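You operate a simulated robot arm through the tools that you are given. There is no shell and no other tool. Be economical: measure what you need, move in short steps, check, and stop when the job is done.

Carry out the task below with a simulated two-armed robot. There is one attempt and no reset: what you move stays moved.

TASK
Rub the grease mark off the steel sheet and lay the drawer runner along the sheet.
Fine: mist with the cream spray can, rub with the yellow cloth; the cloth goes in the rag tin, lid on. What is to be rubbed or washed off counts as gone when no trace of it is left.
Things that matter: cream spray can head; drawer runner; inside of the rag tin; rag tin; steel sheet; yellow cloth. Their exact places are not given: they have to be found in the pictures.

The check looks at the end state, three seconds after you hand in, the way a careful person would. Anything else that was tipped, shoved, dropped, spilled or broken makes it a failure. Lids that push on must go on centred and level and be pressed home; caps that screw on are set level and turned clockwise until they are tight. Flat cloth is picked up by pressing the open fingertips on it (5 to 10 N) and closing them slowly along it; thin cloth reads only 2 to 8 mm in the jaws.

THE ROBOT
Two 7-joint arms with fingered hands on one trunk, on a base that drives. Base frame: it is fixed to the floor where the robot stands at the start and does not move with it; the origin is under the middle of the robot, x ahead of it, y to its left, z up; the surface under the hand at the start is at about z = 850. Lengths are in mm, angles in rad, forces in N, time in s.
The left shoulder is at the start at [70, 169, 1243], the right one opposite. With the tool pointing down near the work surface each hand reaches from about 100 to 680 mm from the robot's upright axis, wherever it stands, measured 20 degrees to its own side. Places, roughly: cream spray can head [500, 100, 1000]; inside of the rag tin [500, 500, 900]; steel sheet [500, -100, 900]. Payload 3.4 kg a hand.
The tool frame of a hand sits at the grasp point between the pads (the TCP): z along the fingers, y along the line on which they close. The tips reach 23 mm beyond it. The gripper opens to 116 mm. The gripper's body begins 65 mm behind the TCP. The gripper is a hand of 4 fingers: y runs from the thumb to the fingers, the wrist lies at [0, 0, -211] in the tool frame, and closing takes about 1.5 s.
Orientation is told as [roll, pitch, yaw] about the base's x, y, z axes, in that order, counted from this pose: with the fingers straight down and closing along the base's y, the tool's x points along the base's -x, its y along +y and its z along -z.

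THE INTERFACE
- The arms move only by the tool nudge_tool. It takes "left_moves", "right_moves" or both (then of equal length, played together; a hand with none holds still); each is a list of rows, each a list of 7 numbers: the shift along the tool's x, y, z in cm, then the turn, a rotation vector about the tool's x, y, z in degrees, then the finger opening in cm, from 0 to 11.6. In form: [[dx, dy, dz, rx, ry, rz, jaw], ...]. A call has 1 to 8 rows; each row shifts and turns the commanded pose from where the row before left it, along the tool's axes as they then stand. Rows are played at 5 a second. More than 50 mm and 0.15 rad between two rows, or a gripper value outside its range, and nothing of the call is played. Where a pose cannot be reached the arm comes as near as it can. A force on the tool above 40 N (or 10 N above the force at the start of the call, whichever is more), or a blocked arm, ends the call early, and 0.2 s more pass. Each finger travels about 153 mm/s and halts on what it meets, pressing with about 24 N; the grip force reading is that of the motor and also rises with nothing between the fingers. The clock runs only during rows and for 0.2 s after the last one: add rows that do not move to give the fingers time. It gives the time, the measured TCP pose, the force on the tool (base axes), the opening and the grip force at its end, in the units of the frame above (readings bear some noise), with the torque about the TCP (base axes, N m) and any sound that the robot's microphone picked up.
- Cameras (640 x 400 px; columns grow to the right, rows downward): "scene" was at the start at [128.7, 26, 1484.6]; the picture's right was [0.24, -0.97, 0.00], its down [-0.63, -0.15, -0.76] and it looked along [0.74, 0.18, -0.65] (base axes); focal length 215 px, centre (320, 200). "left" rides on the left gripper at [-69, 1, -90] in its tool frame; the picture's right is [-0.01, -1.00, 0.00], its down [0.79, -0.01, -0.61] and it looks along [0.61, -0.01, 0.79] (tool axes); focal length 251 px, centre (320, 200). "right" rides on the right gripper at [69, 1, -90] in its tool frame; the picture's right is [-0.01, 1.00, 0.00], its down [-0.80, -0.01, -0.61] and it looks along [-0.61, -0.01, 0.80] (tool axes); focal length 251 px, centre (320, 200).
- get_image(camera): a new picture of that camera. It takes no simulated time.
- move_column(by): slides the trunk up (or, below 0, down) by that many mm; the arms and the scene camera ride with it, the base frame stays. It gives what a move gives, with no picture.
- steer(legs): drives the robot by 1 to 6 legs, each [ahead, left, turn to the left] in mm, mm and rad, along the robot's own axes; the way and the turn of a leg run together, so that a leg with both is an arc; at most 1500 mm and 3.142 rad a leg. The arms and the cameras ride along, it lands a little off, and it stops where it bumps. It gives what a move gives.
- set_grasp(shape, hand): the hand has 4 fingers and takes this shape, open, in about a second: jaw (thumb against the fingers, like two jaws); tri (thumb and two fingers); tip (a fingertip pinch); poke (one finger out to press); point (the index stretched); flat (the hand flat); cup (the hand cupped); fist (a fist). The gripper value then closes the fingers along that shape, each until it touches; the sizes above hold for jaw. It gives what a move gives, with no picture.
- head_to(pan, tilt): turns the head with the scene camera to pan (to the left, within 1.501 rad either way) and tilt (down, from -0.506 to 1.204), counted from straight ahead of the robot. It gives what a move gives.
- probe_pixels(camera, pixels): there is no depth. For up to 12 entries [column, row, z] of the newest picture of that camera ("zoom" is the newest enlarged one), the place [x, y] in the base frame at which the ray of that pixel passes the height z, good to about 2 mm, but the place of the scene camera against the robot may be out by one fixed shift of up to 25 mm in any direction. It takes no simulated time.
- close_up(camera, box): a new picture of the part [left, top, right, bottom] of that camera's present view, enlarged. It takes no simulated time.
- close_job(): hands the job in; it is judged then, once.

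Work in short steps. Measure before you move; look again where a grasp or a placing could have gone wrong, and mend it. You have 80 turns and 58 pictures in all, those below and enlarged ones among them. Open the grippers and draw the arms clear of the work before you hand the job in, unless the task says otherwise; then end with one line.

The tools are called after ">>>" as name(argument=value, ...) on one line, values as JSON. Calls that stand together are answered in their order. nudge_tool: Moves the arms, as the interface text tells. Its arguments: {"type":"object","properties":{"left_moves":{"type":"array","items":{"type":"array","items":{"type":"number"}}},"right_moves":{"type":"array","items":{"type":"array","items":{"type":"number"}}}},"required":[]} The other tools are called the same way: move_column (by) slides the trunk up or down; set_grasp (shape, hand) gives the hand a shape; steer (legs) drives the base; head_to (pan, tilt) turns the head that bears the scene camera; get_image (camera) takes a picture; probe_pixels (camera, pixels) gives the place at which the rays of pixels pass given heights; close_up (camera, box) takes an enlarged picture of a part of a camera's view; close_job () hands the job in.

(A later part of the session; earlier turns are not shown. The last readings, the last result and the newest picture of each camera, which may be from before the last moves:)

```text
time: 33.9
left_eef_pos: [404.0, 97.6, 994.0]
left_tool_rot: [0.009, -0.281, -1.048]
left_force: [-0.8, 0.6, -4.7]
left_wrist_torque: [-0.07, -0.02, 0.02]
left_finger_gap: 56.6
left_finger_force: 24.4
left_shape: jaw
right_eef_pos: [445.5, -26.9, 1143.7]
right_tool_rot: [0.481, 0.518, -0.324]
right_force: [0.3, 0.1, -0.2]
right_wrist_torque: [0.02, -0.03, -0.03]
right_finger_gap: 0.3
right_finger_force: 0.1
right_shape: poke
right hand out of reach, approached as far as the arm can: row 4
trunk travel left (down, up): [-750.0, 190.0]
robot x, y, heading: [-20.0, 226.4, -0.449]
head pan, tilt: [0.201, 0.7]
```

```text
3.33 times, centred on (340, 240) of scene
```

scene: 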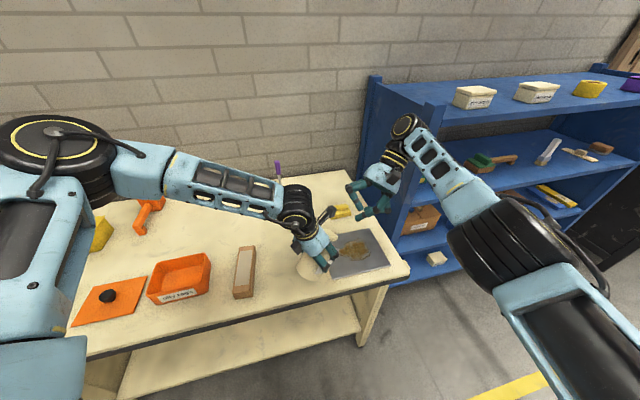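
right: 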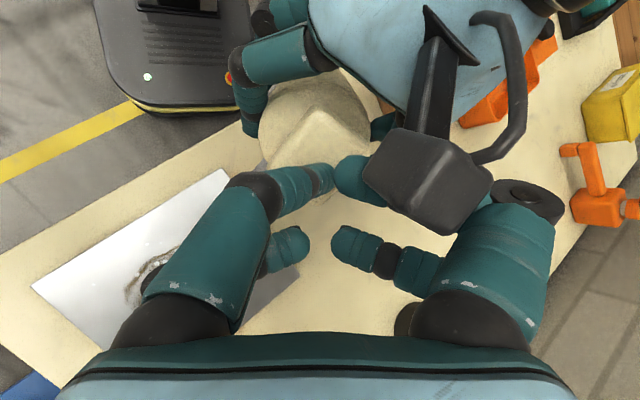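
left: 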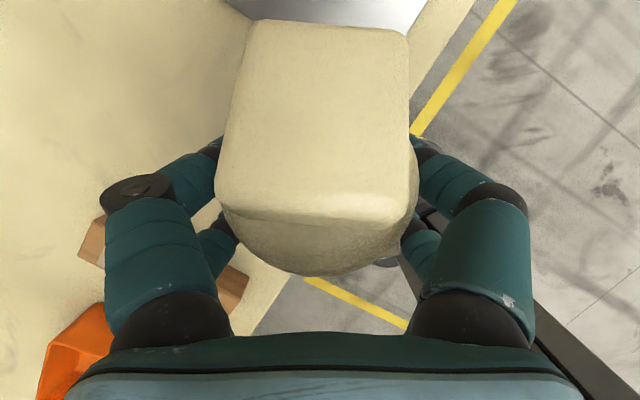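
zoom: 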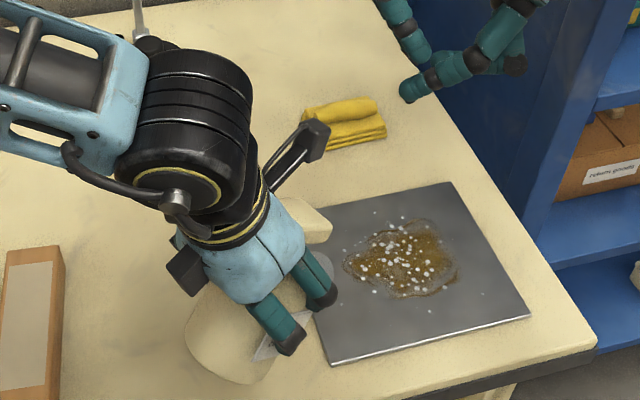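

The mist lies on the mark. Now I lift the can a little, level it (−40.5°) and check.

>>> nudge_tool(left_moves=[[-0.7, 0, -2.4, 0, 0, 0, 4.5], [0, 0, 0, 0, -8.09, 0, 4.5], [0, 0, 0, 0, -8.09, 0, 4.5], [0, 0, 0, 0, -8.09, 0, 4.5], [0, 0, 0, 0, -8.09, 0, 4.5], [0, 0, 0, 0, -8.09, 0, 4.5]])

```text
time: 35.3
left_eef_pos: [412.1, 96.4, 1049.6]
left_tool_rot: [0.005, -0.977, -1.051]
left_force: [-0.6, 0.2, -4.1]
left_wrist_torque: [0.0, 0.02, 0.0]
left_finger_gap: 56.1
left_finger_force: 24.6
left_shape: jaw
left hand out of reach, approached as far as the arm can: row 6
right_eef_pos: [445.3, -25.7, 1144.1]
right_tool_rot: [0.48, 0.52, -0.325]
right_force: [0.0, -0.7, -0.1]
right_wrist_torque: [-0.03, 0.03, 0.02]
right_finger_gap: 0.2
right_finger_force: 0.0
right_shape: poke
trunk travel left (down, up): [-750.0, 190.0]
robot x, y, heading: [-16.0, 223.5, -0.455]
head pan, tilt: [0.201, 0.7]
```

Nearly level. I carry the can to over its old place, stopping ~25 mm above the table.

>>> nudge_tool(left_moves=[[2.53, 1.93, 1.16, 0, 0, 0, 4.5], [2.53, 1.93, 1.16, 0, 0, 0, 4.5], [2.53, 1.93, 1.16, 0, 0, 0, 4.5], [2.53, 1.93, 1.16, 0, -0.6, 0, 4.5]])

>>> close_up(camera="scene", box=[200, 180, 360, 300])

```text
time: 36.3
left_eef_pos: [493.9, 165.6, 1019.7]
left_tool_rot: [0.007, -0.993, -1.056]
left_force: [0.2, 0.5, -5.2]
left_wrist_torque: [0.01, 0.02, 0.02]
left_finger_gap: 55.8
left_finger_force: 23.9
left_shape: jaw
left hand out of reach, approached as far as the arm can: row 1, 2, 3, 4
right_eef_pos: [446.0, -25.3, 1143.7]
right_tool_rot: [0.481, 0.52, -0.327]
right_force: [-0.4, 0.5, 0.3]
right_wrist_torque: [-0.01, -0.01, -0.05]
right_finger_gap: 0.0
right_finger_force: 0.0
right_shape: poke
trunk travel left (down, up): [-750.0, 190.0]
robot x, y, heading: [-19.4, 224.8, -0.453]
head pan, tilt: [0.201, 0.7]
```

```text
3.33 times, centred on (280, 240) of scene
```

zoom: 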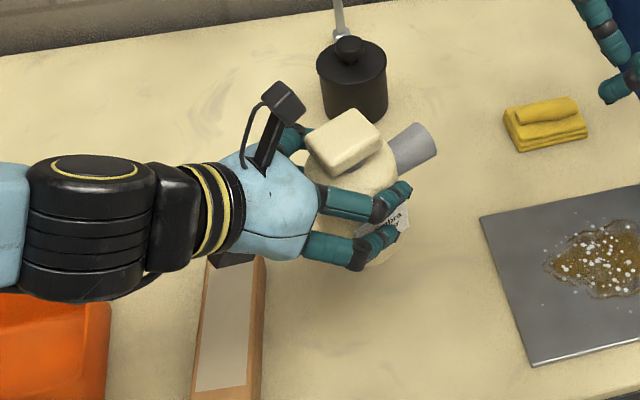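

The arm is too folded to go lower here, so I drive back 90 mm and then bring the can to its place.

>>> steer(legs=[[-90, 0, 0]])

>>> nudge_tool(left_moves=[[1.85, 0, 1.3, 0, 0, 0, 4.5], [1.85, 0, 1.3, 0, 0, 0, 4.5], [1.85, 0, 1.3, 0, 0, 0, 4.5]])

```text
time: 37.4
left_eef_pos: [414.1, 205.1, 1019.7]
left_tool_rot: [0.007, -0.992, -1.054]
left_force: [-0.1, -0.6, -5.1]
left_wrist_torque: [0.05, 0.06, 0.0]
left_finger_gap: 56.1
left_finger_force: 24.3
left_shape: jaw
right_eef_pos: [365.9, 11.7, 1142.6]
right_tool_rot: [0.482, 0.523, -0.323]
right_force: [-0.6, 0.1, -0.7]
right_wrist_torque: [-0.04, 0.01, 0.01]
right_finger_gap: 0.0
right_finger_force: 0.0
right_shape: poke
trunk travel left (down, up): [-750.0, 190.0]
robot x, y, heading: [-104.7, 267.4, -0.446]
head pan, tilt: [0.201, 0.7]
```

```text
time: 38.2
left_eef_pos: [424.8, 229.8, 1003.7]
left_tool_rot: [0.006, -0.989, -1.056]
left_force: [-0.7, 0.9, -3.8]
left_wrist_torque: [0.02, 0.05, -0.01]
left_finger_gap: 56.0
left_finger_force: 24.6
left_shape: jaw
left hand out of reach, approached as far as the arm can: row 1, 2, 3
right_eef_pos: [364.0, 12.3, 1143.5]
right_tool_rot: [0.48, 0.52, -0.326]
right_force: [-1.0, -0.7, 0.0]
right_wrist_torque: [-0.01, -0.01, 0.0]
right_finger_gap: 0.0
right_finger_force: 0.0
right_shape: poke
trunk travel left (down, up): [-750.0, 190.0]
robot x, y, heading: [-101.0, 261.8, -0.452]
head pan, tilt: [0.201, 0.7]
```

The arm can't go lower in this posture, but the trunk can slide down. I move the can over its place at this height, then lower the trunk.

>>> nudge_tool(left_moves=[[-1.8, 0.06, 2.74, 0, 0, 0, 4.5], [-1.8, 0.06, 2.74, 0, 0, 0, 4.5], [-1.8, 0.06, 2.74, 0, 0, 0, 4.5]])

>>> move_column(by=-60)

>>> get_image(camera="left")

```text
time: 39.0
left_eef_pos: [479.0, 147.2, 1024.5]
left_tool_rot: [0.006, -0.985, -1.055]
left_force: [0.2, -0.3, -5.0]
left_wrist_torque: [0.01, 0.01, 0.03]
left_finger_gap: 55.9
left_finger_force: 24.2
left_shape: jaw
left hand out of reach, approached as far as the arm can: row 1, 2, 3
right_eef_pos: [366.0, 10.5, 1141.5]
right_tool_rot: [0.483, 0.523, -0.325]
right_force: [0.3, -0.1, -0.3]
right_wrist_torque: [0.01, -0.03, 0.01]
right_finger_gap: 0.1
right_finger_force: 0.1
right_shape: poke
trunk travel left (down, up): [-750.0, 190.0]
robot x, y, heading: [-95.6, 261.3, -0.448]
head pan, tilt: [0.201, 0.7]
```

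```text
time: 40.0
left_eef_pos: [477.2, 149.0, 964.5]
left_tool_rot: [0.007, -0.99, -1.057]
left_force: [0.3, -0.7, -4.6]
left_wrist_torque: [0.04, 0.04, 0.0]
left_finger_gap: 55.8
left_finger_force: 24.2
left_shape: jaw
right_eef_pos: [364.1, 12.0, 1083.0]
right_tool_rot: [0.482, 0.521, -0.324]
right_force: [0.1, 0.1, 0.2]
right_wrist_torque: [-0.02, -0.01, 0.02]
right_finger_gap: 0.0
right_finger_force: 0.1
right_shape: poke
trunk travel left (down, up): [-690.0, 250.0]
robot x, y, heading: [-99.8, 262.8, -0.453]
head pan, tilt: [0.201, 0.7]
```

```text
25 pictures are left
```

left: 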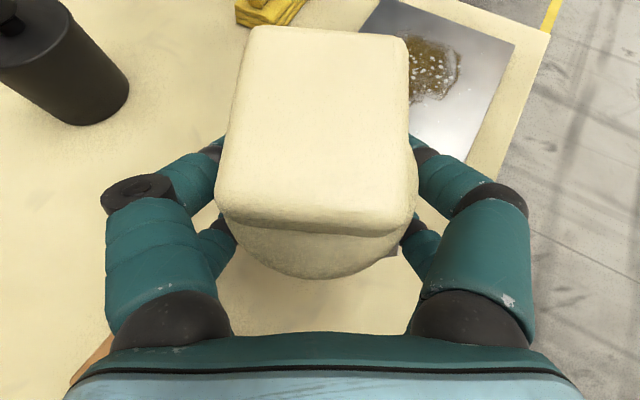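

The can hasn't shifted in the grip. I lower 47 mm to the old grasp height (≈916–917) and read the force.

>>> move_column(by=-47)

```text
time: 40.9
left_eef_pos: [476.4, 149.7, 918.4]
left_tool_rot: [0.011, -0.991, -1.059]
left_force: [1.5, -1.6, 3.1]
left_wrist_torque: [0.09, 0.02, -0.04]
left_finger_gap: 55.8
left_finger_force: 24.3
left_shape: jaw
right_eef_pos: [362.9, 11.3, 1036.2]
right_tool_rot: [0.484, 0.522, -0.323]
right_force: [-0.8, -0.7, -0.7]
right_wrist_torque: [-0.04, 0.03, 0.01]
right_finger_gap: 0.2
right_finger_force: 0.0
right_shape: poke
trunk travel left (down, up): [-643.0, 297.0]
robot x, y, heading: [-101.2, 267.4, -0.452]
head pan, tilt: [0.201, 0.7]
```

The can touches the table (+3 N). I open the fingers slowly, then back out along the finger axis.

>>> nudge_tool(left_moves=[[0, 0, 0, 0, 0, 0, 6.5], [0, 0, 0, 0, 0, 0, 8], [0, 0, 0, 0, 0, 0, 10], [0, 0, 0, 0, 0, 0, 11.6], [0, 0, -2, 0, 0, 0, 11.6], [0, 0, -4, 0, 0, 0, 11.6], [0, 0, -4, 0, 0, 0, 11.6], [0, 0, -2, 0, 0, 0, 11.6]])

>>> move_column(by=107)

>>> get_image(camera="scene")

```text
time: 42.7
left_eef_pos: [426.1, 236.2, 983.5]
left_tool_rot: [0.006, -0.987, -1.054]
left_force: [-0.4, 0.3, 0.1]
left_wrist_torque: [-0.04, 0.02, -0.01]
left_finger_gap: 115.8
left_finger_force: 0.0
left_shape: jaw
right_eef_pos: [362.9, 12.4, 1036.8]
right_tool_rot: [0.481, 0.521, -0.325]
right_force: [0.1, 0.7, -0.3]
right_wrist_torque: [-0.02, 0.01, -0.01]
right_finger_gap: 0.0
right_finger_force: 0.1
right_shape: poke
trunk travel left (down, up): [-643.0, 297.0]
robot x, y, heading: [-104.7, 265.8, -0.445]
head pan, tilt: [0.201, 0.7]
```

```text
time: 44.1
left_eef_pos: [426.1, 235.9, 1090.6]
left_tool_rot: [0.011, -0.987, -1.057]
left_force: [-0.5, 0.0, -0.2]
left_wrist_torque: [-0.01, 0.01, 0.0]
left_finger_gap: 115.9
left_finger_force: 0.0
left_shape: jaw
right_eef_pos: [364.1, 13.2, 1142.5]
right_tool_rot: [0.481, 0.521, -0.326]
right_force: [0.9, 0.4, -0.4]
right_wrist_torque: [0.02, 0.03, 0.03]
right_finger_gap: 0.0
right_finger_force: 0.1
right_shape: poke
trunk travel left (down, up): [-750.0, 190.0]
robot x, y, heading: [-96.1, 264.7, -0.457]
head pan, tilt: [0.201, 0.7]
```

```text
24 pictures are left
```

scene: 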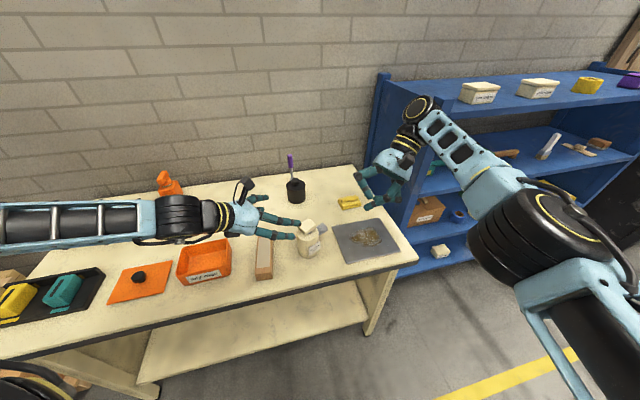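

The can stands upright at its place. Next the cloth: I straighten the right hand, raise the left one out of the way, and set the right hand back to jaw.

>>> nudge_tool(left_moves=[[-3.3, 0, -2.2, 0, 0, 0, 11.6], [-3.3, 0, -2.2, 0, 0, 0, 11.6], [-3.3, 0, -2.2, 0, 0, 0, 11.6], [-3.3, 0, -2.2, 0, 0, 0, 11.6], [0, 0, 0, 0, 0, 0, 11.6], [0, 0, 0, 0, 0, 0, 11.6]], right_moves=[[0, 0, -1, 5.0, -6.25, 0, 0], [0, 0, -1, 5.0, -6.25, 0, 0], [0, 0, -1, 5.0, -6.25, 0, 0], [0, 0, 0, 5.0, -6.25, 0, 0], [0, 0, 0, 5.0, -6.25, 0, 0], [0, 0, -2, 0, 0, 0, 0]])

>>> set_grasp(hand="right", shape="jaw")

>>> steer(legs=[[0, 0, 0.45], [0, -175, 0], [110, 0, 0]])

>>> get_image(camera="right")

```text
time: 45.5
left_eef_pos: [425.4, 238.1, 1248.9]
left_tool_rot: [0.009, -0.988, -1.057]
left_force: [0.6, 0.8, 0.0]
left_wrist_torque: [0.01, 0.01, -0.04]
left_finger_gap: 116.0
left_finger_force: 0.2
left_shape: jaw
right_eef_pos: [369.0, -1.6, 1189.5]
right_tool_rot: [-0.003, -0.009, -0.458]
right_force: [-0.2, -0.7, 0.0]
right_wrist_torque: [0.01, 0.01, 0.02]
right_finger_gap: 0.0
right_finger_force: 0.1
right_shape: poke
trunk travel left (down, up): [-750.0, 190.0]
robot x, y, heading: [-104.8, 262.9, -0.454]
head pan, tilt: [0.201, 0.7]
```

```text
time: 46.4
left_eef_pos: [425.6, 237.0, 1248.6]
left_tool_rot: [0.009, -0.989, -1.056]
left_force: [0.9, -0.1, -0.2]
left_wrist_torque: [0.01, -0.01, 0.01]
left_finger_gap: 115.9
left_finger_force: 0.0
left_shape: jaw
right_eef_pos: [371.5, -1.1, 1189.1]
right_tool_rot: [0.001, -0.006, -0.455]
right_force: [0.1, 0.6, 0.3]
right_wrist_torque: [0.0, -0.04, 0.0]
right_finger_gap: 115.9
right_finger_force: 0.1
right_shape: jaw
trunk travel left (down, up): [-750.0, 190.0]
robot x, y, heading: [-101.4, 264.3, -0.452]
head pan, tilt: [0.201, 0.7]
```

```text
time: 50.0
left_eef_pos: [493.0, 289.6, 1249.8]
left_tool_rot: [0.013, -0.989, -0.612]
left_force: [-0.2, -0.2, 0.8]
left_wrist_torque: [0.0, -0.01, -0.03]
left_finger_gap: 115.9
left_finger_force: 0.1
left_shape: jaw
right_eef_pos: [546.2, 50.5, 1188.6]
right_tool_rot: [-0.001, -0.01, -0.008]
right_force: [-0.2, -0.3, -0.5]
right_wrist_torque: [0.02, -0.03, 0.01]
right_finger_gap: 116.1
right_finger_force: 0.1
right_shape: jaw
trunk travel left (down, up): [-750.0, 190.0]
robot x, y, heading: [7.8, 86.0, -0.003]
head pan, tilt: [0.201, 0.7]
```

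```text
23 pictures are left
```

right: 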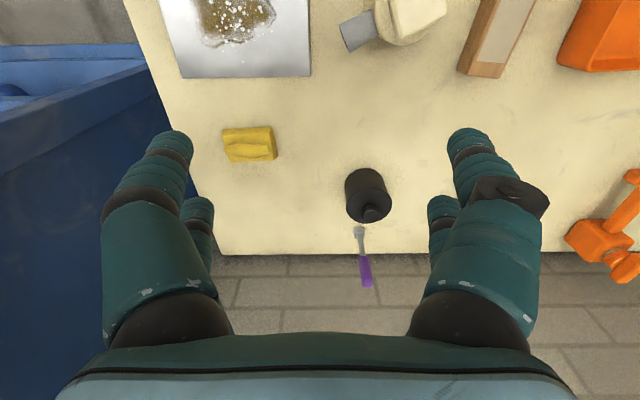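

Cloth seen at (222–277, 126–162), the shelf panel to its left. I probe cloth corners, panel and can positions, and enlarge the cloth.

>>> probe_pixels(camera="right", pixels=[[223, 129, 870], [270, 126, 870], [277, 158, 850], [228, 162, 850], [248, 143, 870], [145, 70, 1000], [190, 170, 1000], [345, 195, 920], [373, 215, 960], [176, 75, 852], [310, 75, 852]])

>>> close_up(camera="right", box=[200, 100, 300, 180])

```text
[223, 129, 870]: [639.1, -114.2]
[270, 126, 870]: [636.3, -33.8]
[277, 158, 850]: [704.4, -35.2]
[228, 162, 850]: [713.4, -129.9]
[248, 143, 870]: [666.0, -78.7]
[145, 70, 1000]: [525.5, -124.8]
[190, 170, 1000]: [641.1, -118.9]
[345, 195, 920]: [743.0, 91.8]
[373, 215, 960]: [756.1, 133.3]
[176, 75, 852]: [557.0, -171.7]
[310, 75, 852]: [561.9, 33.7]
```

```text
5.00 times, centred on (250, 140) of right
```

zoom: 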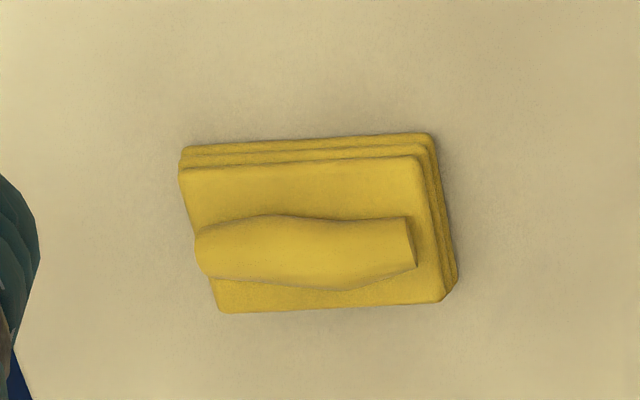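

I'll pinch the roll on top of the cloth (runs along y, x≈675) with the fingers closing along x. I bring the right hand above the cloth and try the yaw.

>>> nudge_tool(right_moves=[[-3.1, -3.2, 1.5, 0, 0, 0, 11.6], [-3.1, -3.2, 1.5, 0, 0, 0, 11.6], [-3.1, -3.2, 1.5, 0, 0, 0, 11.6], [-3.1, -3.2, 1.5, 0, 0, 0, 11.6]])

>>> nudge_tool(right_moves=[[0, 0, 0, 0, 0, -8.5, 8], [0, 0, 0, 0, 0, -8.5, 8], [0, 0, 0, 0, 0, -8.5, 8], [0, 0, 0, 0, 0, -8.5, 8], [0, 0, 0, 0, 0, -8.5, 8], [0, 0, 0, 0, 0, -8.5, 8], [0, 0, 0, 0, 0, -8.5, 8], [0, 0, 0, 0, 0, -8.5, 8]])

```text
time: 51.0
left_eef_pos: [492.0, 289.2, 1248.9]
left_tool_rot: [0.013, -0.988, -0.609]
left_force: [0.2, 0.1, -0.8]
left_wrist_torque: [0.04, 0.0, -0.01]
left_finger_gap: 116.1
left_finger_force: 0.2
left_shape: jaw
right_eef_pos: [647.0, -88.1, 1125.5]
right_tool_rot: [0.001, -0.008, -0.006]
right_force: [0.4, -0.4, 0.2]
right_wrist_torque: [0.01, 0.0, 0.04]
right_finger_gap: 116.2
right_finger_force: 0.1
right_shape: jaw
right hand out of reach, approached as far as the arm can: row 4
trunk travel left (down, up): [-750.0, 190.0]
robot x, y, heading: [9.4, 86.2, -0.005]
head pan, tilt: [0.201, 0.7]
```

```text
time: 52.8
left_eef_pos: [494.1, 290.8, 1250.0]
left_tool_rot: [0.01, -0.987, -0.608]
left_force: [0.9, -0.4, 0.2]
left_wrist_torque: [0.02, 0.02, 0.0]
left_finger_gap: 115.8
left_finger_force: 0.1
left_shape: jaw
right_eef_pos: [647.3, -85.3, 1126.4]
right_tool_rot: [-0.007, -0.003, 1.181]
right_force: [0.2, -0.7, -0.3]
right_wrist_torque: [0.01, 0.01, 0.0]
right_finger_gap: 80.4
right_finger_force: 0.1
right_shape: jaw
trunk travel left (down, up): [-750.0, 190.0]
robot x, y, heading: [9.8, 82.0, -0.0]
head pan, tilt: [0.201, 0.7]
```

Yaw works well. I lower the trunk 100 mm, finish the yaw and centre over the roll at ≈(674,−76).

>>> move_column(by=-100)

>>> nudge_tool(right_moves=[[0, 0, 0, 0, 0, -8.5, 8], [0, 0, 0, 0, 0, -8.5, 8], [0, 0, 0, 0, 0, -3, 8], [-0.95, -2.7, 0, 0, 0, 0, 8]])

>>> get_image(camera="right")

```text
time: 54.1
left_eef_pos: [493.7, 291.4, 1147.8]
left_tool_rot: [0.009, -0.988, -0.609]
left_force: [0.6, 0.4, -0.3]
left_wrist_torque: [0.01, -0.01, 0.01]
left_finger_gap: 116.2
left_finger_force: 0.1
left_shape: jaw
right_eef_pos: [647.2, -86.9, 1025.2]
right_tool_rot: [-0.008, -0.001, 1.18]
right_force: [0.7, 1.0, -1.2]
right_wrist_torque: [0.01, 0.01, 0.01]
right_finger_gap: 80.5
right_finger_force: 0.1
right_shape: jaw
trunk travel left (down, up): [-650.0, 290.0]
robot x, y, heading: [9.7, 84.9, -0.002]
head pan, tilt: [0.201, 0.7]
```

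```text
time: 55.1
left_eef_pos: [494.6, 291.0, 1149.2]
left_tool_rot: [0.008, -0.989, -0.609]
left_force: [0.4, 0.3, -0.8]
left_wrist_torque: [0.02, -0.01, -0.02]
left_finger_gap: 116.0
left_finger_force: 0.1
left_shape: jaw
right_eef_pos: [646.1, -86.0, 1024.8]
right_tool_rot: [-0.005, 0.0, 1.53]
right_force: [0.9, -0.2, -0.4]
right_wrist_torque: [0.01, 0.02, -0.03]
right_finger_gap: 80.7
right_finger_force: 0.0
right_shape: jaw
right hand out of reach, approached as far as the arm can: row 4
trunk travel left (down, up): [-650.0, 290.0]
robot x, y, heading: [7.6, 89.3, -0.003]
head pan, tilt: [0.201, 0.7]
```

```text
21 pictures are left
```

right: 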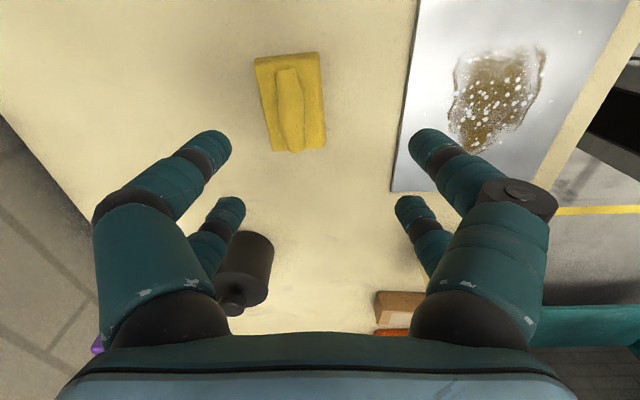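

The arm ends ~28 mm short of the roll. I drive ahead 25 mm, then lower the hand (which also extends its reach).

>>> steer(legs=[[28, 0, 0]])

>>> nudge_tool(right_moves=[[-0.8, 0, 3, 0, 0, 0, 8], [0, 0, 3, 0, 0, 0, 8]])

>>> get_image(camera="right")

```text
time: 56.0
left_eef_pos: [517.7, 290.0, 1150.7]
left_tool_rot: [0.012, -0.993, -0.612]
left_force: [0.0, 0.0, 0.6]
left_wrist_torque: [-0.01, 0.01, -0.01]
left_finger_gap: 115.8
left_finger_force: 0.0
left_shape: jaw
right_eef_pos: [671.1, -85.7, 1026.9]
right_tool_rot: [-0.011, -0.001, 1.529]
right_force: [-0.4, 0.3, 0.2]
right_wrist_torque: [0.0, -0.04, 0.0]
right_finger_gap: 80.2
right_finger_force: 0.1
right_shape: jaw
trunk travel left (down, up): [-650.0, 290.0]
robot x, y, heading: [39.6, 83.1, -0.005]
head pan, tilt: [0.201, 0.7]
```

```text
time: 56.6
left_eef_pos: [522.2, 289.5, 1149.8]
left_tool_rot: [0.011, -0.987, -0.61]
left_force: [0.0, 0.7, -0.9]
left_wrist_torque: [0.01, 0.01, -0.01]
left_finger_gap: 116.0
left_finger_force: 0.0
left_shape: jaw
right_eef_pos: [678.6, -78.2, 965.0]
right_tool_rot: [-0.004, 0.001, 1.529]
right_force: [0.1, 0.5, -0.8]
right_wrist_torque: [0.01, -0.02, 0.02]
right_finger_gap: 80.5
right_finger_force: 0.1
right_shape: jaw
right hand out of reach, approached as far as the arm can: row 2
trunk travel left (down, up): [-650.0, 290.0]
robot x, y, heading: [33.4, 84.3, -0.003]
head pan, tilt: [0.201, 0.7]
```

```text
20 pictures are left
```

right: 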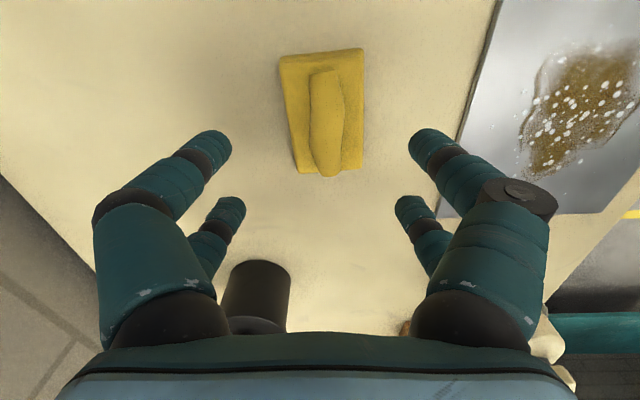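

Roll runs from (325,72) to (325,172), well between the jaws. I probe its height-consistent position.

>>> probe_pixels(camera="right", pixels=[[327, 75, 885], [325, 172, 880], [326, 122, 890], [310, 122, 885], [343, 122, 885], [297, 172, 850], [362, 165, 850], [280, 60, 865], [360, 50, 865]])

```text
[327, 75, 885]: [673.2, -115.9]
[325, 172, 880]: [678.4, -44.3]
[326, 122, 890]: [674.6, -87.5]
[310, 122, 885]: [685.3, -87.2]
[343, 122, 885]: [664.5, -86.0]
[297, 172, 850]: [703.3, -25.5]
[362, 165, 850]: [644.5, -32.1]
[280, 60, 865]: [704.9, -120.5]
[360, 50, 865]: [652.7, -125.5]
```

I close the jaws to 42 mm, descend to just above the stack, then in small steps feel for contact.

>>> nudge_tool(right_moves=[[0, 0.35, 1, 0, 0, 0, 4.2], [0, 0, 2.5, 0, 0, 0, 4.2], [0, 0, 2.2, 0, 0, 0, 4.2], [0, 0, 0.4, 0, 0, 0, 4.2], [0, 0, 0.4, 0, 0, 0, 4.2]])

>>> get_image(camera="right")

```text
time: 57.8
left_eef_pos: [522.0, 289.7, 1149.2]
left_tool_rot: [0.008, -0.989, -0.608]
left_force: [0.0, -0.4, -0.9]
left_wrist_torque: [0.0, 0.01, 0.01]
left_finger_gap: 115.8
left_finger_force: 0.0
left_shape: jaw
right_eef_pos: [681.2, -77.1, 899.9]
right_tool_rot: [-0.008, 0.001, 1.529]
right_force: [0.2, -1.0, 0.3]
right_wrist_torque: [0.0, -0.01, 0.0]
right_finger_gap: 42.2
right_finger_force: 0.1
right_shape: jaw
right hand out of reach, approached as far as the arm can: row 1
trunk travel left (down, up): [-650.0, 290.0]
robot x, y, heading: [34.5, 83.9, -0.003]
head pan, tilt: [0.201, 0.7]
```

```text
19 pictures are left
```

right: 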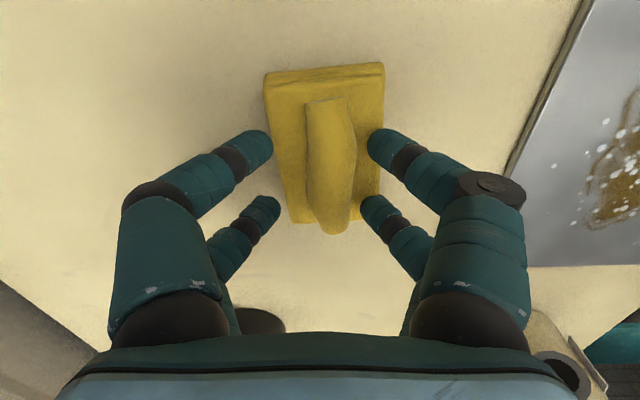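

Tips straddle the roll but sit ~6 mm too far +x; I shift and feel down in 3 mm steps.

>>> nudge_tool(right_moves=[[0.3, 0.6, 0, 0, 0, 0, 4.2], [0, 0, 0.3, 0, 0, 0, 4.2], [0, 0, 0.3, 0, 0, 0, 4.2], [0, 0, 0.2, 0, 0, 0, 4.2]])

```text
time: 58.8
left_eef_pos: [518.9, 290.9, 1150.6]
left_tool_rot: [0.01, -0.989, -0.609]
left_force: [0.3, 0.4, -0.4]
left_wrist_torque: [-0.01, -0.02, -0.01]
left_finger_gap: 115.9
left_finger_force: 0.0
left_shape: jaw
right_eef_pos: [679.9, -77.0, 895.5]
right_tool_rot: [-0.01, 0.0, 1.53]
right_force: [-1.3, -0.1, 13.4]
right_wrist_torque: [0.0, 0.47, 0.02]
right_finger_gap: 42.1
right_finger_force: 0.0
right_shape: jaw
right hand out of reach, approached as far as the arm can: row 1
trunk travel left (down, up): [-650.0, 290.0]
robot x, y, heading: [37.5, 83.7, -0.004]
head pan, tilt: [0.201, 0.7]
```

Contact at 13 N. I ease up ~2 mm and close slowly on the roll.

>>> nudge_tool(right_moves=[[0, 0, -0.2, 0, 0, 0, 4.0], [0, 0, 0, 0, 0, 0, 3.3], [0, 0, 0, 0, 0, 0, 2.6], [0, 0, 0, 0, 0, 0, 1.9], [0, 0, 0, 0, 0, 0, 1.2], [0, 0, 0, 0, 0, 0, 0.5], [0, 0, 0, 0, 0, 0, 0.2], [0, 0, 0, 0, 0, 0, 0]])

>>> nudge_tool(right_moves=[[0, 0, -1.0, 0, 0, 0, 0], [0, 0, -3, 0, 0, 0, 0], [0, 0, -3, 0, 0, 0, 0]])

>>> get_image(camera="right")

```text
time: 60.6
left_eef_pos: [520.5, 291.3, 1149.9]
left_tool_rot: [0.011, -0.99, -0.611]
left_force: [0.7, 0.1, 0.9]
left_wrist_torque: [-0.02, -0.03, 0.0]
left_finger_gap: 115.8
left_finger_force: 0.0
left_shape: jaw
right_eef_pos: [678.6, -76.5, 895.0]
right_tool_rot: [-0.008, 0.0, 1.529]
right_force: [-1.7, -0.2, 3.9]
right_wrist_torque: [0.08, 0.15, 0.02]
right_finger_gap: 17.5
right_finger_force: 23.7
right_shape: jaw
trunk travel left (down, up): [-650.0, 290.0]
robot x, y, heading: [37.9, 84.5, -0.003]
head pan, tilt: [0.201, 0.7]
```

```text
time: 61.4
left_eef_pos: [520.9, 290.1, 1149.8]
left_tool_rot: [0.01, -0.987, -0.609]
left_force: [-1.2, -0.2, 0.3]
left_wrist_torque: [-0.01, 0.04, 0.03]
left_finger_gap: 115.9
left_finger_force: 0.0
left_shape: jaw
right_eef_pos: [679.9, -75.7, 964.2]
right_tool_rot: [-0.006, 0.0, 1.529]
right_force: [-0.3, 0.6, 0.2]
right_wrist_torque: [0.03, 0.04, 0.02]
right_finger_gap: 17.3
right_finger_force: 24.1
right_shape: jaw
trunk travel left (down, up): [-650.0, 290.0]
robot x, y, heading: [36.8, 87.2, -0.005]
head pan, tilt: [0.201, 0.7]
```

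```text
18 pictures are left
```

right: 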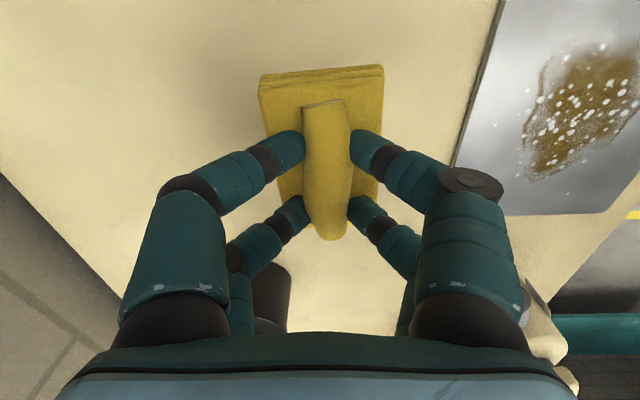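

The cloth pad is held. I probe the mark's outline in this picture.

>>> probe_pixels(camera="right", pixels=[[522, 145, 853], [545, 60, 853], [600, 42, 853], [638, 60, 853], [600, 165, 853], [540, 178, 853], [560, 192, 853], [503, 0, 853], [452, 165, 853], [607, 213, 853]])

```text
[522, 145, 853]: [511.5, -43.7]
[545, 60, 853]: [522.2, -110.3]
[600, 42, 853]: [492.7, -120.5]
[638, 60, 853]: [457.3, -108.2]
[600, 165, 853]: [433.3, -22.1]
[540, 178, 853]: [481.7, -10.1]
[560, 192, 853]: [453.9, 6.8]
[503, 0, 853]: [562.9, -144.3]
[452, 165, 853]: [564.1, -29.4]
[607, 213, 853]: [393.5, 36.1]
```

Mark spans x≈430–525, y≈−122…−10. I carry the pad over it and go down to just above the sheet.

>>> nudge_tool(right_moves=[[-0.2, 4.1, 0, 0, 0, 0, 0], [-0.2, 4.1, 0, 0, 0, 0, 0], [-0.2, 4.1, 0, 0, 0, 0, 0], [-0.2, 4.1, 0, 0, 0, 0, 0], [-0.2, 4.1, 0, 0, 0, 0, 0], [0, 0, 3, 0, 0, 0, 0], [0, 0, 2.2, 0, 0, 0, 0], [0, 0, 0.4, 0, 0, 0, 0]])

>>> nudge_tool(right_moves=[[0, 0, 0.3, 0, 0, 0, 0], [0, 0, 0.3, 0, 0, 0, 0]])

```text
time: 63.2
left_eef_pos: [521.3, 289.8, 1150.3]
left_tool_rot: [0.009, -0.988, -0.609]
left_force: [0.9, -0.4, -0.4]
left_wrist_torque: [0.0, 0.0, -0.01]
left_finger_gap: 115.7
left_finger_force: 0.0
left_shape: jaw
right_eef_pos: [674.7, -41.3, 915.5]
right_tool_rot: [-0.005, 0.0, 1.529]
right_force: [0.3, -0.7, -0.6]
right_wrist_torque: [0.01, -0.01, 0.0]
right_finger_gap: 17.0
right_finger_force: 24.1
right_shape: jaw
right hand out of reach, approached as far as the arm can: row 1, 2, 3, 4, 5
trunk travel left (down, up): [-650.0, 290.0]
robot x, y, heading: [32.7, 85.7, 0.0]
head pan, tilt: [0.201, 0.7]
```

```text
time: 63.8
left_eef_pos: [522.3, 289.6, 1149.4]
left_tool_rot: [0.009, -0.988, -0.608]
left_force: [0.4, 0.2, 0.1]
left_wrist_torque: [0.02, 0.0, -0.02]
left_finger_gap: 116.3
left_finger_force: 0.1
left_shape: jaw
right_eef_pos: [674.6, -41.9, 910.1]
right_tool_rot: [-0.006, 0.002, 1.527]
right_force: [0.4, 0.0, -0.7]
right_wrist_torque: [-0.03, -0.02, -0.03]
right_finger_gap: 17.2
right_finger_force: 24.0
right_shape: jaw
trunk travel left (down, up): [-650.0, 290.0]
robot x, y, heading: [37.2, 82.8, -0.001]
head pan, tilt: [0.201, 0.7]
```

At this yaw the arm can't come nearer. I raise the pad, turn the yaw back to ~0.5 and then carry it to the mark.

>>> nudge_tool(right_moves=[[0, 0, -4, 0, 0, 0, 0], [0, 0, -1.5, 0, 0, 8.5, 0], [0, 0, 0, 0, 0, 8.5, 0], [0, 0, 0, 0, 0, 8.5, 0], [0, 0, 0, 0, 0, 8.5, 0], [0, 0, 0, 0, 0, 8.5, 0], [0, 0, 0, 0, 0, 8.5, 0], [0, 0, 0, 0, 0, 8.5, 0]])

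>>> nudge_tool(right_moves=[[3.76, 1.44, 0, 0, 0, 0, 0], [3.76, 1.44, 0, 0, 0, 0, 0], [3.76, 1.44, 0, 0, 0, 0, 0], [3.76, 1.44, 0, 0, 0, 0, 0], [3.76, 1.44, 0, 0, 0, 0, 0]])

```text
time: 65.6
left_eef_pos: [522.9, 290.5, 1148.2]
left_tool_rot: [0.009, -0.987, -0.609]
left_force: [-0.1, 0.0, 0.4]
left_wrist_torque: [0.01, -0.01, 0.03]
left_finger_gap: 115.9
left_finger_force: 0.1
left_shape: jaw
right_eef_pos: [674.3, -41.6, 964.6]
right_tool_rot: [-0.004, -0.005, 0.488]
right_force: [-0.2, -0.2, -1.2]
right_wrist_torque: [0.0, -0.01, 0.01]
right_finger_gap: 17.3
right_finger_force: 23.9
right_shape: jaw
trunk travel left (down, up): [-650.0, 290.0]
robot x, y, heading: [37.5, 81.5, -0.003]
head pan, tilt: [0.201, 0.7]
```

```text
time: 66.8
left_eef_pos: [522.2, 289.7, 1148.8]
left_tool_rot: [0.007, -0.986, -0.609]
left_force: [-0.4, -0.3, -0.5]
left_wrist_torque: [-0.01, 0.0, 0.04]
left_finger_gap: 116.1
left_finger_force: 0.0
left_shape: jaw
right_eef_pos: [674.7, -40.9, 964.0]
right_tool_rot: [-0.003, -0.005, 0.489]
right_force: [0.9, 0.5, -0.8]
right_wrist_torque: [0.0, 0.03, 0.0]
right_finger_gap: 17.1
right_finger_force: 24.6
right_shape: jaw
right hand out of reach, approached as far as the arm can: row 1, 2, 3, 4, 5
trunk travel left (down, up): [-650.0, 290.0]
robot x, y, heading: [36.7, 84.6, -0.005]
head pan, tilt: [0.201, 0.7]
```

The arm is fully stretched (singular). I try to unlock it by moving up and sideways with a small inward part.

>>> nudge_tool(right_moves=[[0, 0, -4, 0, 0, 0, 0], [1.0, 0, -4, 0, 0, 0, 0], [2.0, 1, -3, 0, 0, 0, 0], [2.5, 1, -2, 0, 0, 0, 0], [3, 1, 0, 0, 0, 0, 0], [3.5, 1.2, 0, 0, 0, 0, 0]])

```text
time: 68.2
left_eef_pos: [520.2, 289.1, 1149.7]
left_tool_rot: [0.011, -0.988, -0.61]
left_force: [0.0, -0.4, 0.6]
left_wrist_torque: [0.02, 0.04, 0.0]
left_finger_gap: 115.8
left_finger_force: 0.1
left_shape: jaw
right_eef_pos: [589.2, -57.2, 1078.0]
right_tool_rot: [-0.019, -0.057, 0.48]
right_force: [-0.1, -0.4, -1.1]
right_wrist_torque: [-0.05, -0.03, 0.01]
right_finger_gap: 16.6
right_finger_force: 23.8
right_shape: jaw
right hand out of reach, approached as far as the arm can: row 3, 4
trunk travel left (down, up): [-650.0, 290.0]
robot x, y, heading: [36.7, 85.8, -0.006]
head pan, tilt: [0.201, 0.7]
```

Unlocked. I bring the pad over the mark and take out the slight tilt.

>>> nudge_tool(right_moves=[[3.5, 1.53, 0, -2.5, 2.42, 0, 0], [3.5, 1.53, 0, 0, 0, 0, 0], [3.5, 1.53, 0, 0, 0, 0, 0], [0, 0, 4, 0, 0, 0, 0], [0, 0, 4, 0, 0, 0, 0], [0, 0, 4, 0, 0, 0, 0]])

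>>> get_image(camera="right")

```text
time: 69.6
left_eef_pos: [521.5, 289.4, 1149.3]
left_tool_rot: [0.012, -0.988, -0.609]
left_force: [1.0, -0.4, 0.1]
left_wrist_torque: [-0.02, 0.0, 0.01]
left_finger_gap: 115.9
left_finger_force: 0.1
left_shape: jaw
right_eef_pos: [475.3, -60.4, 953.9]
right_tool_rot: [0.026, -0.018, 0.484]
right_force: [-1.0, -0.3, -0.9]
right_wrist_torque: [-0.01, -0.03, 0.0]
right_finger_gap: 16.7
right_finger_force: 24.7
right_shape: jaw
trunk travel left (down, up): [-650.0, 290.0]
robot x, y, heading: [33.5, 81.8, -0.005]
head pan, tilt: [0.201, 0.7]
```

```text
17 pictures are left
```

right: 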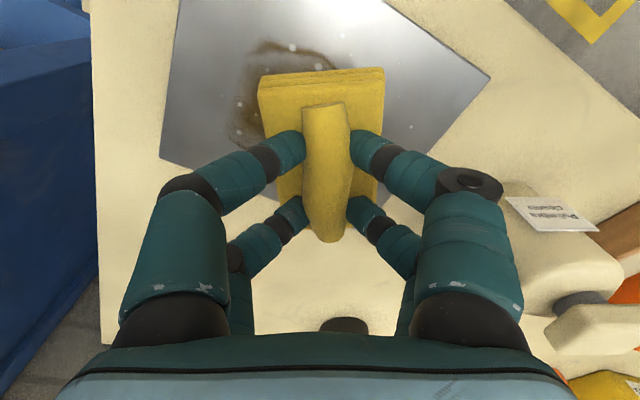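

I fix the residual tilt (1.5°/1°) and descend until the pad presses gently on the sheet.

>>> nudge_tool(right_moves=[[0, 0, 2.5, 1.5, 1.0, 0, 0], [0, 0, 2.3, 0, 0, 0, 0], [0, 0, 0.3, 0, 0, 0, 0], [0, 0, 0.3, 0, 0, 0, 0]])

>>> nudge_tool(right_moves=[[0, 0, 0.2, 0, 0, 0, 0], [0, 0, 0, 0, 0, 0, 0]])

```text
time: 70.6
left_eef_pos: [521.8, 289.2, 1148.8]
left_tool_rot: [0.01, -0.987, -0.608]
left_force: [-0.8, -0.5, 0.2]
left_wrist_torque: [0.02, -0.02, -0.02]
left_finger_gap: 116.1
left_finger_force: 0.0
left_shape: jaw
right_eef_pos: [476.7, -61.0, 901.2]
right_tool_rot: [-0.002, 0.001, 0.483]
right_force: [-0.9, 0.2, -0.7]
right_wrist_torque: [0.0, -0.03, -0.03]
right_finger_gap: 16.5
right_finger_force: 24.6
right_shape: jaw
trunk travel left (down, up): [-650.0, 290.0]
robot x, y, heading: [37.4, 83.6, -0.001]
head pan, tilt: [0.201, 0.7]
```

```text
time: 71.2
left_eef_pos: [520.5, 290.3, 1149.7]
left_tool_rot: [0.009, -0.989, -0.608]
left_force: [-0.3, 0.3, -0.5]
left_wrist_torque: [-0.01, -0.06, -0.01]
left_finger_gap: 116.0
left_finger_force: 0.0
left_shape: jaw
right_eef_pos: [476.4, -59.8, 899.7]
right_tool_rot: [-0.002, -0.003, 0.484]
right_force: [3.8, -2.0, 13.7]
right_wrist_torque: [-0.15, 0.11, 0.03]
right_finger_gap: 17.1
right_finger_force: 23.5
right_shape: jaw
trunk travel left (down, up): [-650.0, 290.0]
robot x, y, heading: [36.3, 84.5, -0.009]
head pan, tilt: [0.201, 0.7]
```

Light contact (≈14 N). I ease slightly and rub with overlapping strokes across the mark.

>>> nudge_tool(right_moves=[[-2, 0, -0.05, 0, 0, 0, 0], [0, 3.5, 0, 0, 0, 0, 0], [0, -3.5, 0, 0, 0, 0, 0], [0, -3.5, 0, 0, 0, 0, 0], [4, 0, 0, 0, 0, 0, 0], [0, 3.5, 0, 0, 0, 0, 0], [0, 3.5, 0, 0, 0, 0, 0], [0, -3.5, 0, 0, 0, 0, 0]])

>>> get_image(camera="right")

```text
time: 73.0
left_eef_pos: [518.5, 291.3, 1149.5]
left_tool_rot: [0.012, -0.99, -0.61]
left_force: [0.9, 0.5, -1.4]
left_wrist_torque: [0.02, 0.02, 0.02]
left_finger_gap: 115.9
left_finger_force: 0.1
left_shape: jaw
right_eef_pos: [457.5, -68.1, 899.7]
right_tool_rot: [0.001, 0.001, 0.486]
right_force: [-4.4, 8.3, 18.8]
right_wrist_torque: [0.42, 0.16, 0.04]
right_finger_gap: 17.2
right_finger_force: 24.6
right_shape: jaw
trunk travel left (down, up): [-650.0, 290.0]
robot x, y, heading: [41.0, 85.3, -0.009]
head pan, tilt: [0.201, 0.7]
```

```text
16 pictures are left
```

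right: 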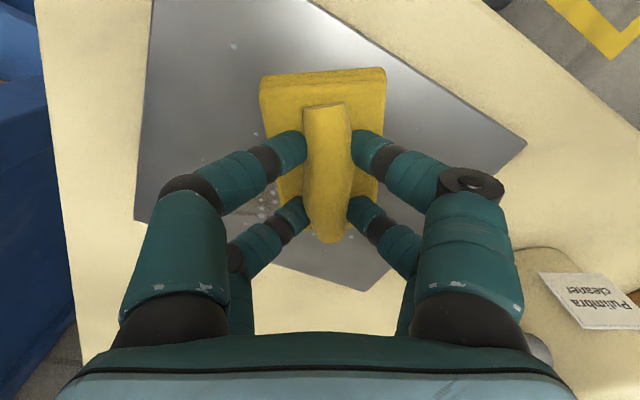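

Most is gone; remains at (265,200) and dots at (235,45). I rub toward −x/−y of the tool and the far side.

>>> nudge_tool(right_moves=[[-2.5, -2, -0.05, 0, 0, 0, 0], [-2.5, -2, 0, 0, 0, 0, 0], [0, 3.5, 0, 0, 0, 0, 0], [0, 3.5, 0, 0, 0, 0, 0], [2.5, -3.5, 0, 0, 0, 0, 0], [0, -4, 0, 0, 0, 0, 0], [3, 0, 0, 0, 0, 0, 0], [3, -0.5, 0, 0, 0, 0, 0]])

>>> nudge_tool(right_moves=[[0, 4, 0, 0, 0, 0, 0], [0, 3, 0, 0, 0, 0, 0], [-3, 0, 0, 0, 0, 0, 0], [-3, -1, 0, 0, 0, 0, 0], [0, -3, 0, 0, 0, 0, 0], [0, 0, -3, 0, 0, 0, 0], [0, 0, -4, 0, 0, 0, 0], [0, 0, -4, 0, 0, 0, 0]])

>>> get_image(camera="right")

```text
time: 74.8
left_eef_pos: [520.5, 289.8, 1149.9]
left_tool_rot: [0.011, -0.99, -0.609]
left_force: [-1.1, 0.0, -0.3]
left_wrist_torque: [-0.01, 0.01, 0.0]
left_finger_gap: 116.1
left_finger_force: 0.0
left_shape: jaw
right_eef_pos: [449.6, -131.4, 900.1]
right_tool_rot: [-0.001, 0.0, 0.485]
right_force: [0.8, 1.7, 8.2]
right_wrist_torque: [0.08, -0.02, -0.02]
right_finger_gap: 17.0
right_finger_force: 24.2
right_shape: jaw
trunk travel left (down, up): [-650.0, 290.0]
robot x, y, heading: [34.5, 86.5, -0.003]
head pan, tilt: [0.201, 0.7]
```

```text
time: 76.6
left_eef_pos: [521.4, 289.9, 1149.8]
left_tool_rot: [0.011, -0.988, -0.607]
left_force: [0.5, -0.1, 0.1]
left_wrist_torque: [-0.01, 0.0, -0.01]
left_finger_gap: 115.7
left_finger_force: 0.1
left_shape: jaw
right_eef_pos: [489.3, -76.4, 1010.4]
right_tool_rot: [0.0, 0.001, 0.484]
right_force: [-0.5, -0.4, 0.1]
right_wrist_torque: [-0.02, 0.01, 0.0]
right_finger_gap: 17.2
right_finger_force: 24.2
right_shape: jaw
trunk travel left (down, up): [-650.0, 290.0]
robot x, y, heading: [37.7, 87.8, -0.005]
head pan, tilt: [0.201, 0.7]
```

```text
15 pictures are left
```

right: 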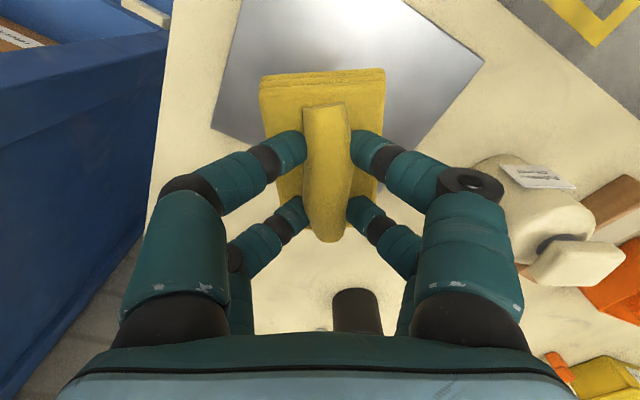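

Sheet looks clean where visible. I move the hand off the sheet upward and look with the head at sheet, tin and the floor to the left.

>>> move_column(by=100)

>>> head_to(pan=0.45, tilt=0.8)

>>> get_image(camera="scene")

```text
time: 77.9
left_eef_pos: [522.3, 289.5, 1248.8]
left_tool_rot: [0.009, -0.989, -0.609]
left_force: [-0.3, 0.3, 0.3]
left_wrist_torque: [0.01, 0.02, 0.0]
left_finger_gap: 115.7
left_finger_force: 0.0
left_shape: jaw
right_eef_pos: [489.7, -76.4, 1109.8]
right_tool_rot: [-0.001, 0.002, 0.484]
right_force: [0.3, -0.3, -0.2]
right_wrist_torque: [-0.02, 0.01, 0.05]
right_finger_gap: 17.0
right_finger_force: 24.1
right_shape: jaw
trunk travel left (down, up): [-750.0, 190.0]
robot x, y, heading: [34.7, 86.5, -0.001]
head pan, tilt: [0.201, 0.7]
```

```text
time: 78.7
left_eef_pos: [522.5, 290.8, 1249.7]
left_tool_rot: [0.01, -0.987, -0.61]
left_force: [-0.4, 1.2, -0.1]
left_wrist_torque: [0.01, 0.0, 0.0]
left_finger_gap: 115.8
left_finger_force: 0.1
left_shape: jaw
right_eef_pos: [488.4, -76.6, 1111.0]
right_tool_rot: [0.0, 0.0, 0.482]
right_force: [-0.1, 0.5, -0.4]
right_wrist_torque: [0.02, 0.01, -0.02]
right_finger_gap: 17.2
right_finger_force: 24.0
right_shape: jaw
trunk travel left (down, up): [-750.0, 190.0]
robot x, y, heading: [36.3, 88.2, -0.004]
head pan, tilt: [0.45, 0.799]
```

```text
14 pictures are left
```

scene: 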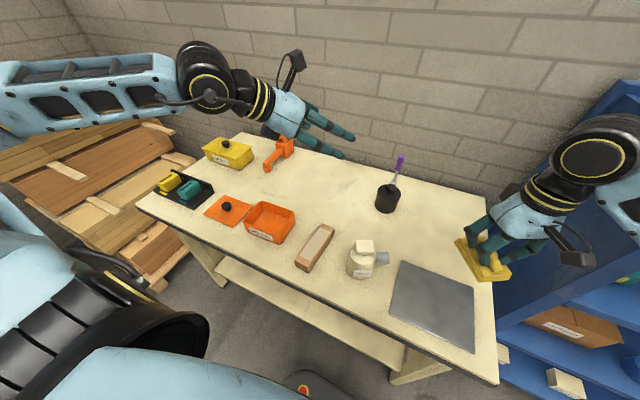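

The sheet looks clean; I verify enlarged before discarding the cloth, and enlarge the tin region and probe it.

>>> close_up(camera="scene", box=[380, 250, 500, 360])

>>> close_up(camera="scene", box=[190, 180, 350, 290])

```text
3.64 times, centred on (440, 305) of scene
```

zoom: 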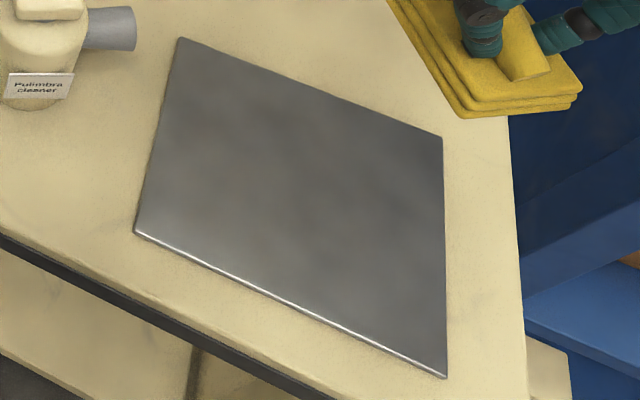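

```text
3.64 times, centred on (270, 235) of scene
```

zoom: 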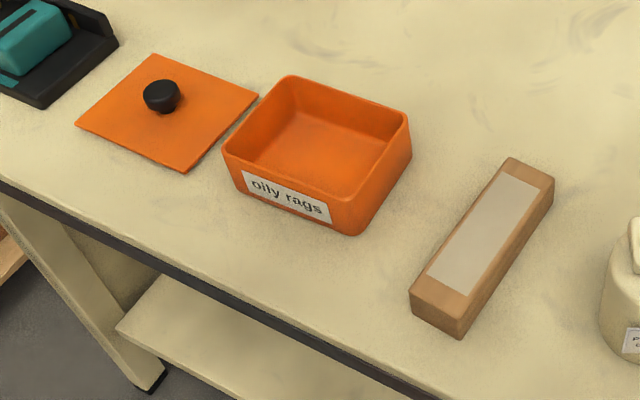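

The sheet is clean. I probe the tin's rim/bottom, the lid and the runner from the enlarged picture.

>>> probe_pixels(camera="zoom", pixels=[[225, 150, 905], [290, 77, 905], [408, 115, 905], [355, 205, 905], [358, 235, 850], [242, 192, 850], [76, 122, 853], [155, 55, 853], [258, 96, 853], [187, 171, 853], [162, 110, 855], [162, 88, 880]])

>>> probe_pixels(camera="zoom", pixels=[[410, 292, 885], [467, 312, 885], [553, 175, 885], [512, 158, 885], [460, 338, 850], [412, 308, 850]])

```text
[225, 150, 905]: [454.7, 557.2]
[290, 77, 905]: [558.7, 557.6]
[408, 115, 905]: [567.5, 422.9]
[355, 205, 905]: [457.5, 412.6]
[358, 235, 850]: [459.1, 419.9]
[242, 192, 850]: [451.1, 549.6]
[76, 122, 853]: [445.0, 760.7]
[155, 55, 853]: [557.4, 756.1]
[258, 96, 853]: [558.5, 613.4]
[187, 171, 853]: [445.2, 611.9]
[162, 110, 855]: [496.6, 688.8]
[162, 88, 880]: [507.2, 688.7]
```

```text
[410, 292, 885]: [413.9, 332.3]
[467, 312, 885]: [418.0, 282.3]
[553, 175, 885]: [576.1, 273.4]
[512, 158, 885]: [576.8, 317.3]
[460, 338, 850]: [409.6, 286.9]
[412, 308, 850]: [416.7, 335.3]
```

Tin interior centre ≈ (500,483), inner ≈100×130, lid (113×145) knob at ≈(498,686). I place the robot to bring the right hand there with the cloth's long side along y.

>>> steer(legs=[[-30, 130, 0], [0, 0, 0.6]])

>>> nudge_tool(right_moves=[[0, 0, 0, 0, 0, -7, 0], [0, 0, 0, 0, 0, -7, 0], [0, 0, 0, 0, 0, -7, 0]])

>>> get_image(camera="right")

```text
time: 81.6
left_eef_pos: [290.8, 659.3, 1249.0]
left_tool_rot: [0.011, -0.988, -0.007]
left_force: [0.2, 0.3, -0.2]
left_wrist_torque: [0.01, -0.02, 0.0]
left_finger_gap: 115.7
left_finger_force: 0.0
left_shape: jaw
right_eef_pos: [471.6, 338.9, 1110.4]
right_tool_rot: [0.0, 0.002, 1.087]
right_force: [0.1, -0.7, -2.2]
right_wrist_torque: [0.0, 0.0, 0.03]
right_finger_gap: 17.2
right_finger_force: 24.4
right_shape: jaw
trunk travel left (down, up): [-750.0, 190.0]
robot x, y, heading: [5.6, 216.0, 0.6]
head pan, tilt: [0.45, 0.799]
```

```text
time: 82.4
left_eef_pos: [291.2, 658.6, 1248.7]
left_tool_rot: [0.009, -0.989, -0.005]
left_force: [0.6, -0.3, 0.6]
left_wrist_torque: [-0.02, 0.02, 0.0]
left_finger_gap: 116.0
left_finger_force: 0.2
left_shape: jaw
right_eef_pos: [472.1, 340.4, 1110.9]
right_tool_rot: [0.001, 0.001, 1.456]
right_force: [-1.1, -0.7, -0.6]
right_wrist_torque: [-0.02, 0.0, 0.0]
right_finger_gap: 16.7
right_finger_force: 24.0
right_shape: jaw
trunk travel left (down, up): [-750.0, 190.0]
robot x, y, heading: [7.2, 216.1, 0.601]
head pan, tilt: [0.45, 0.799]
```

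```text
11 pictures are left
```

right: 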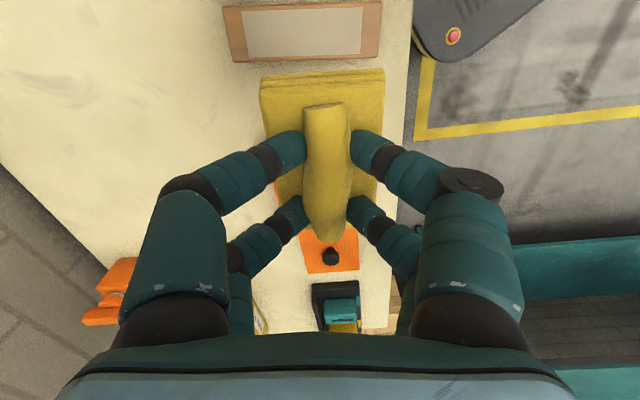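

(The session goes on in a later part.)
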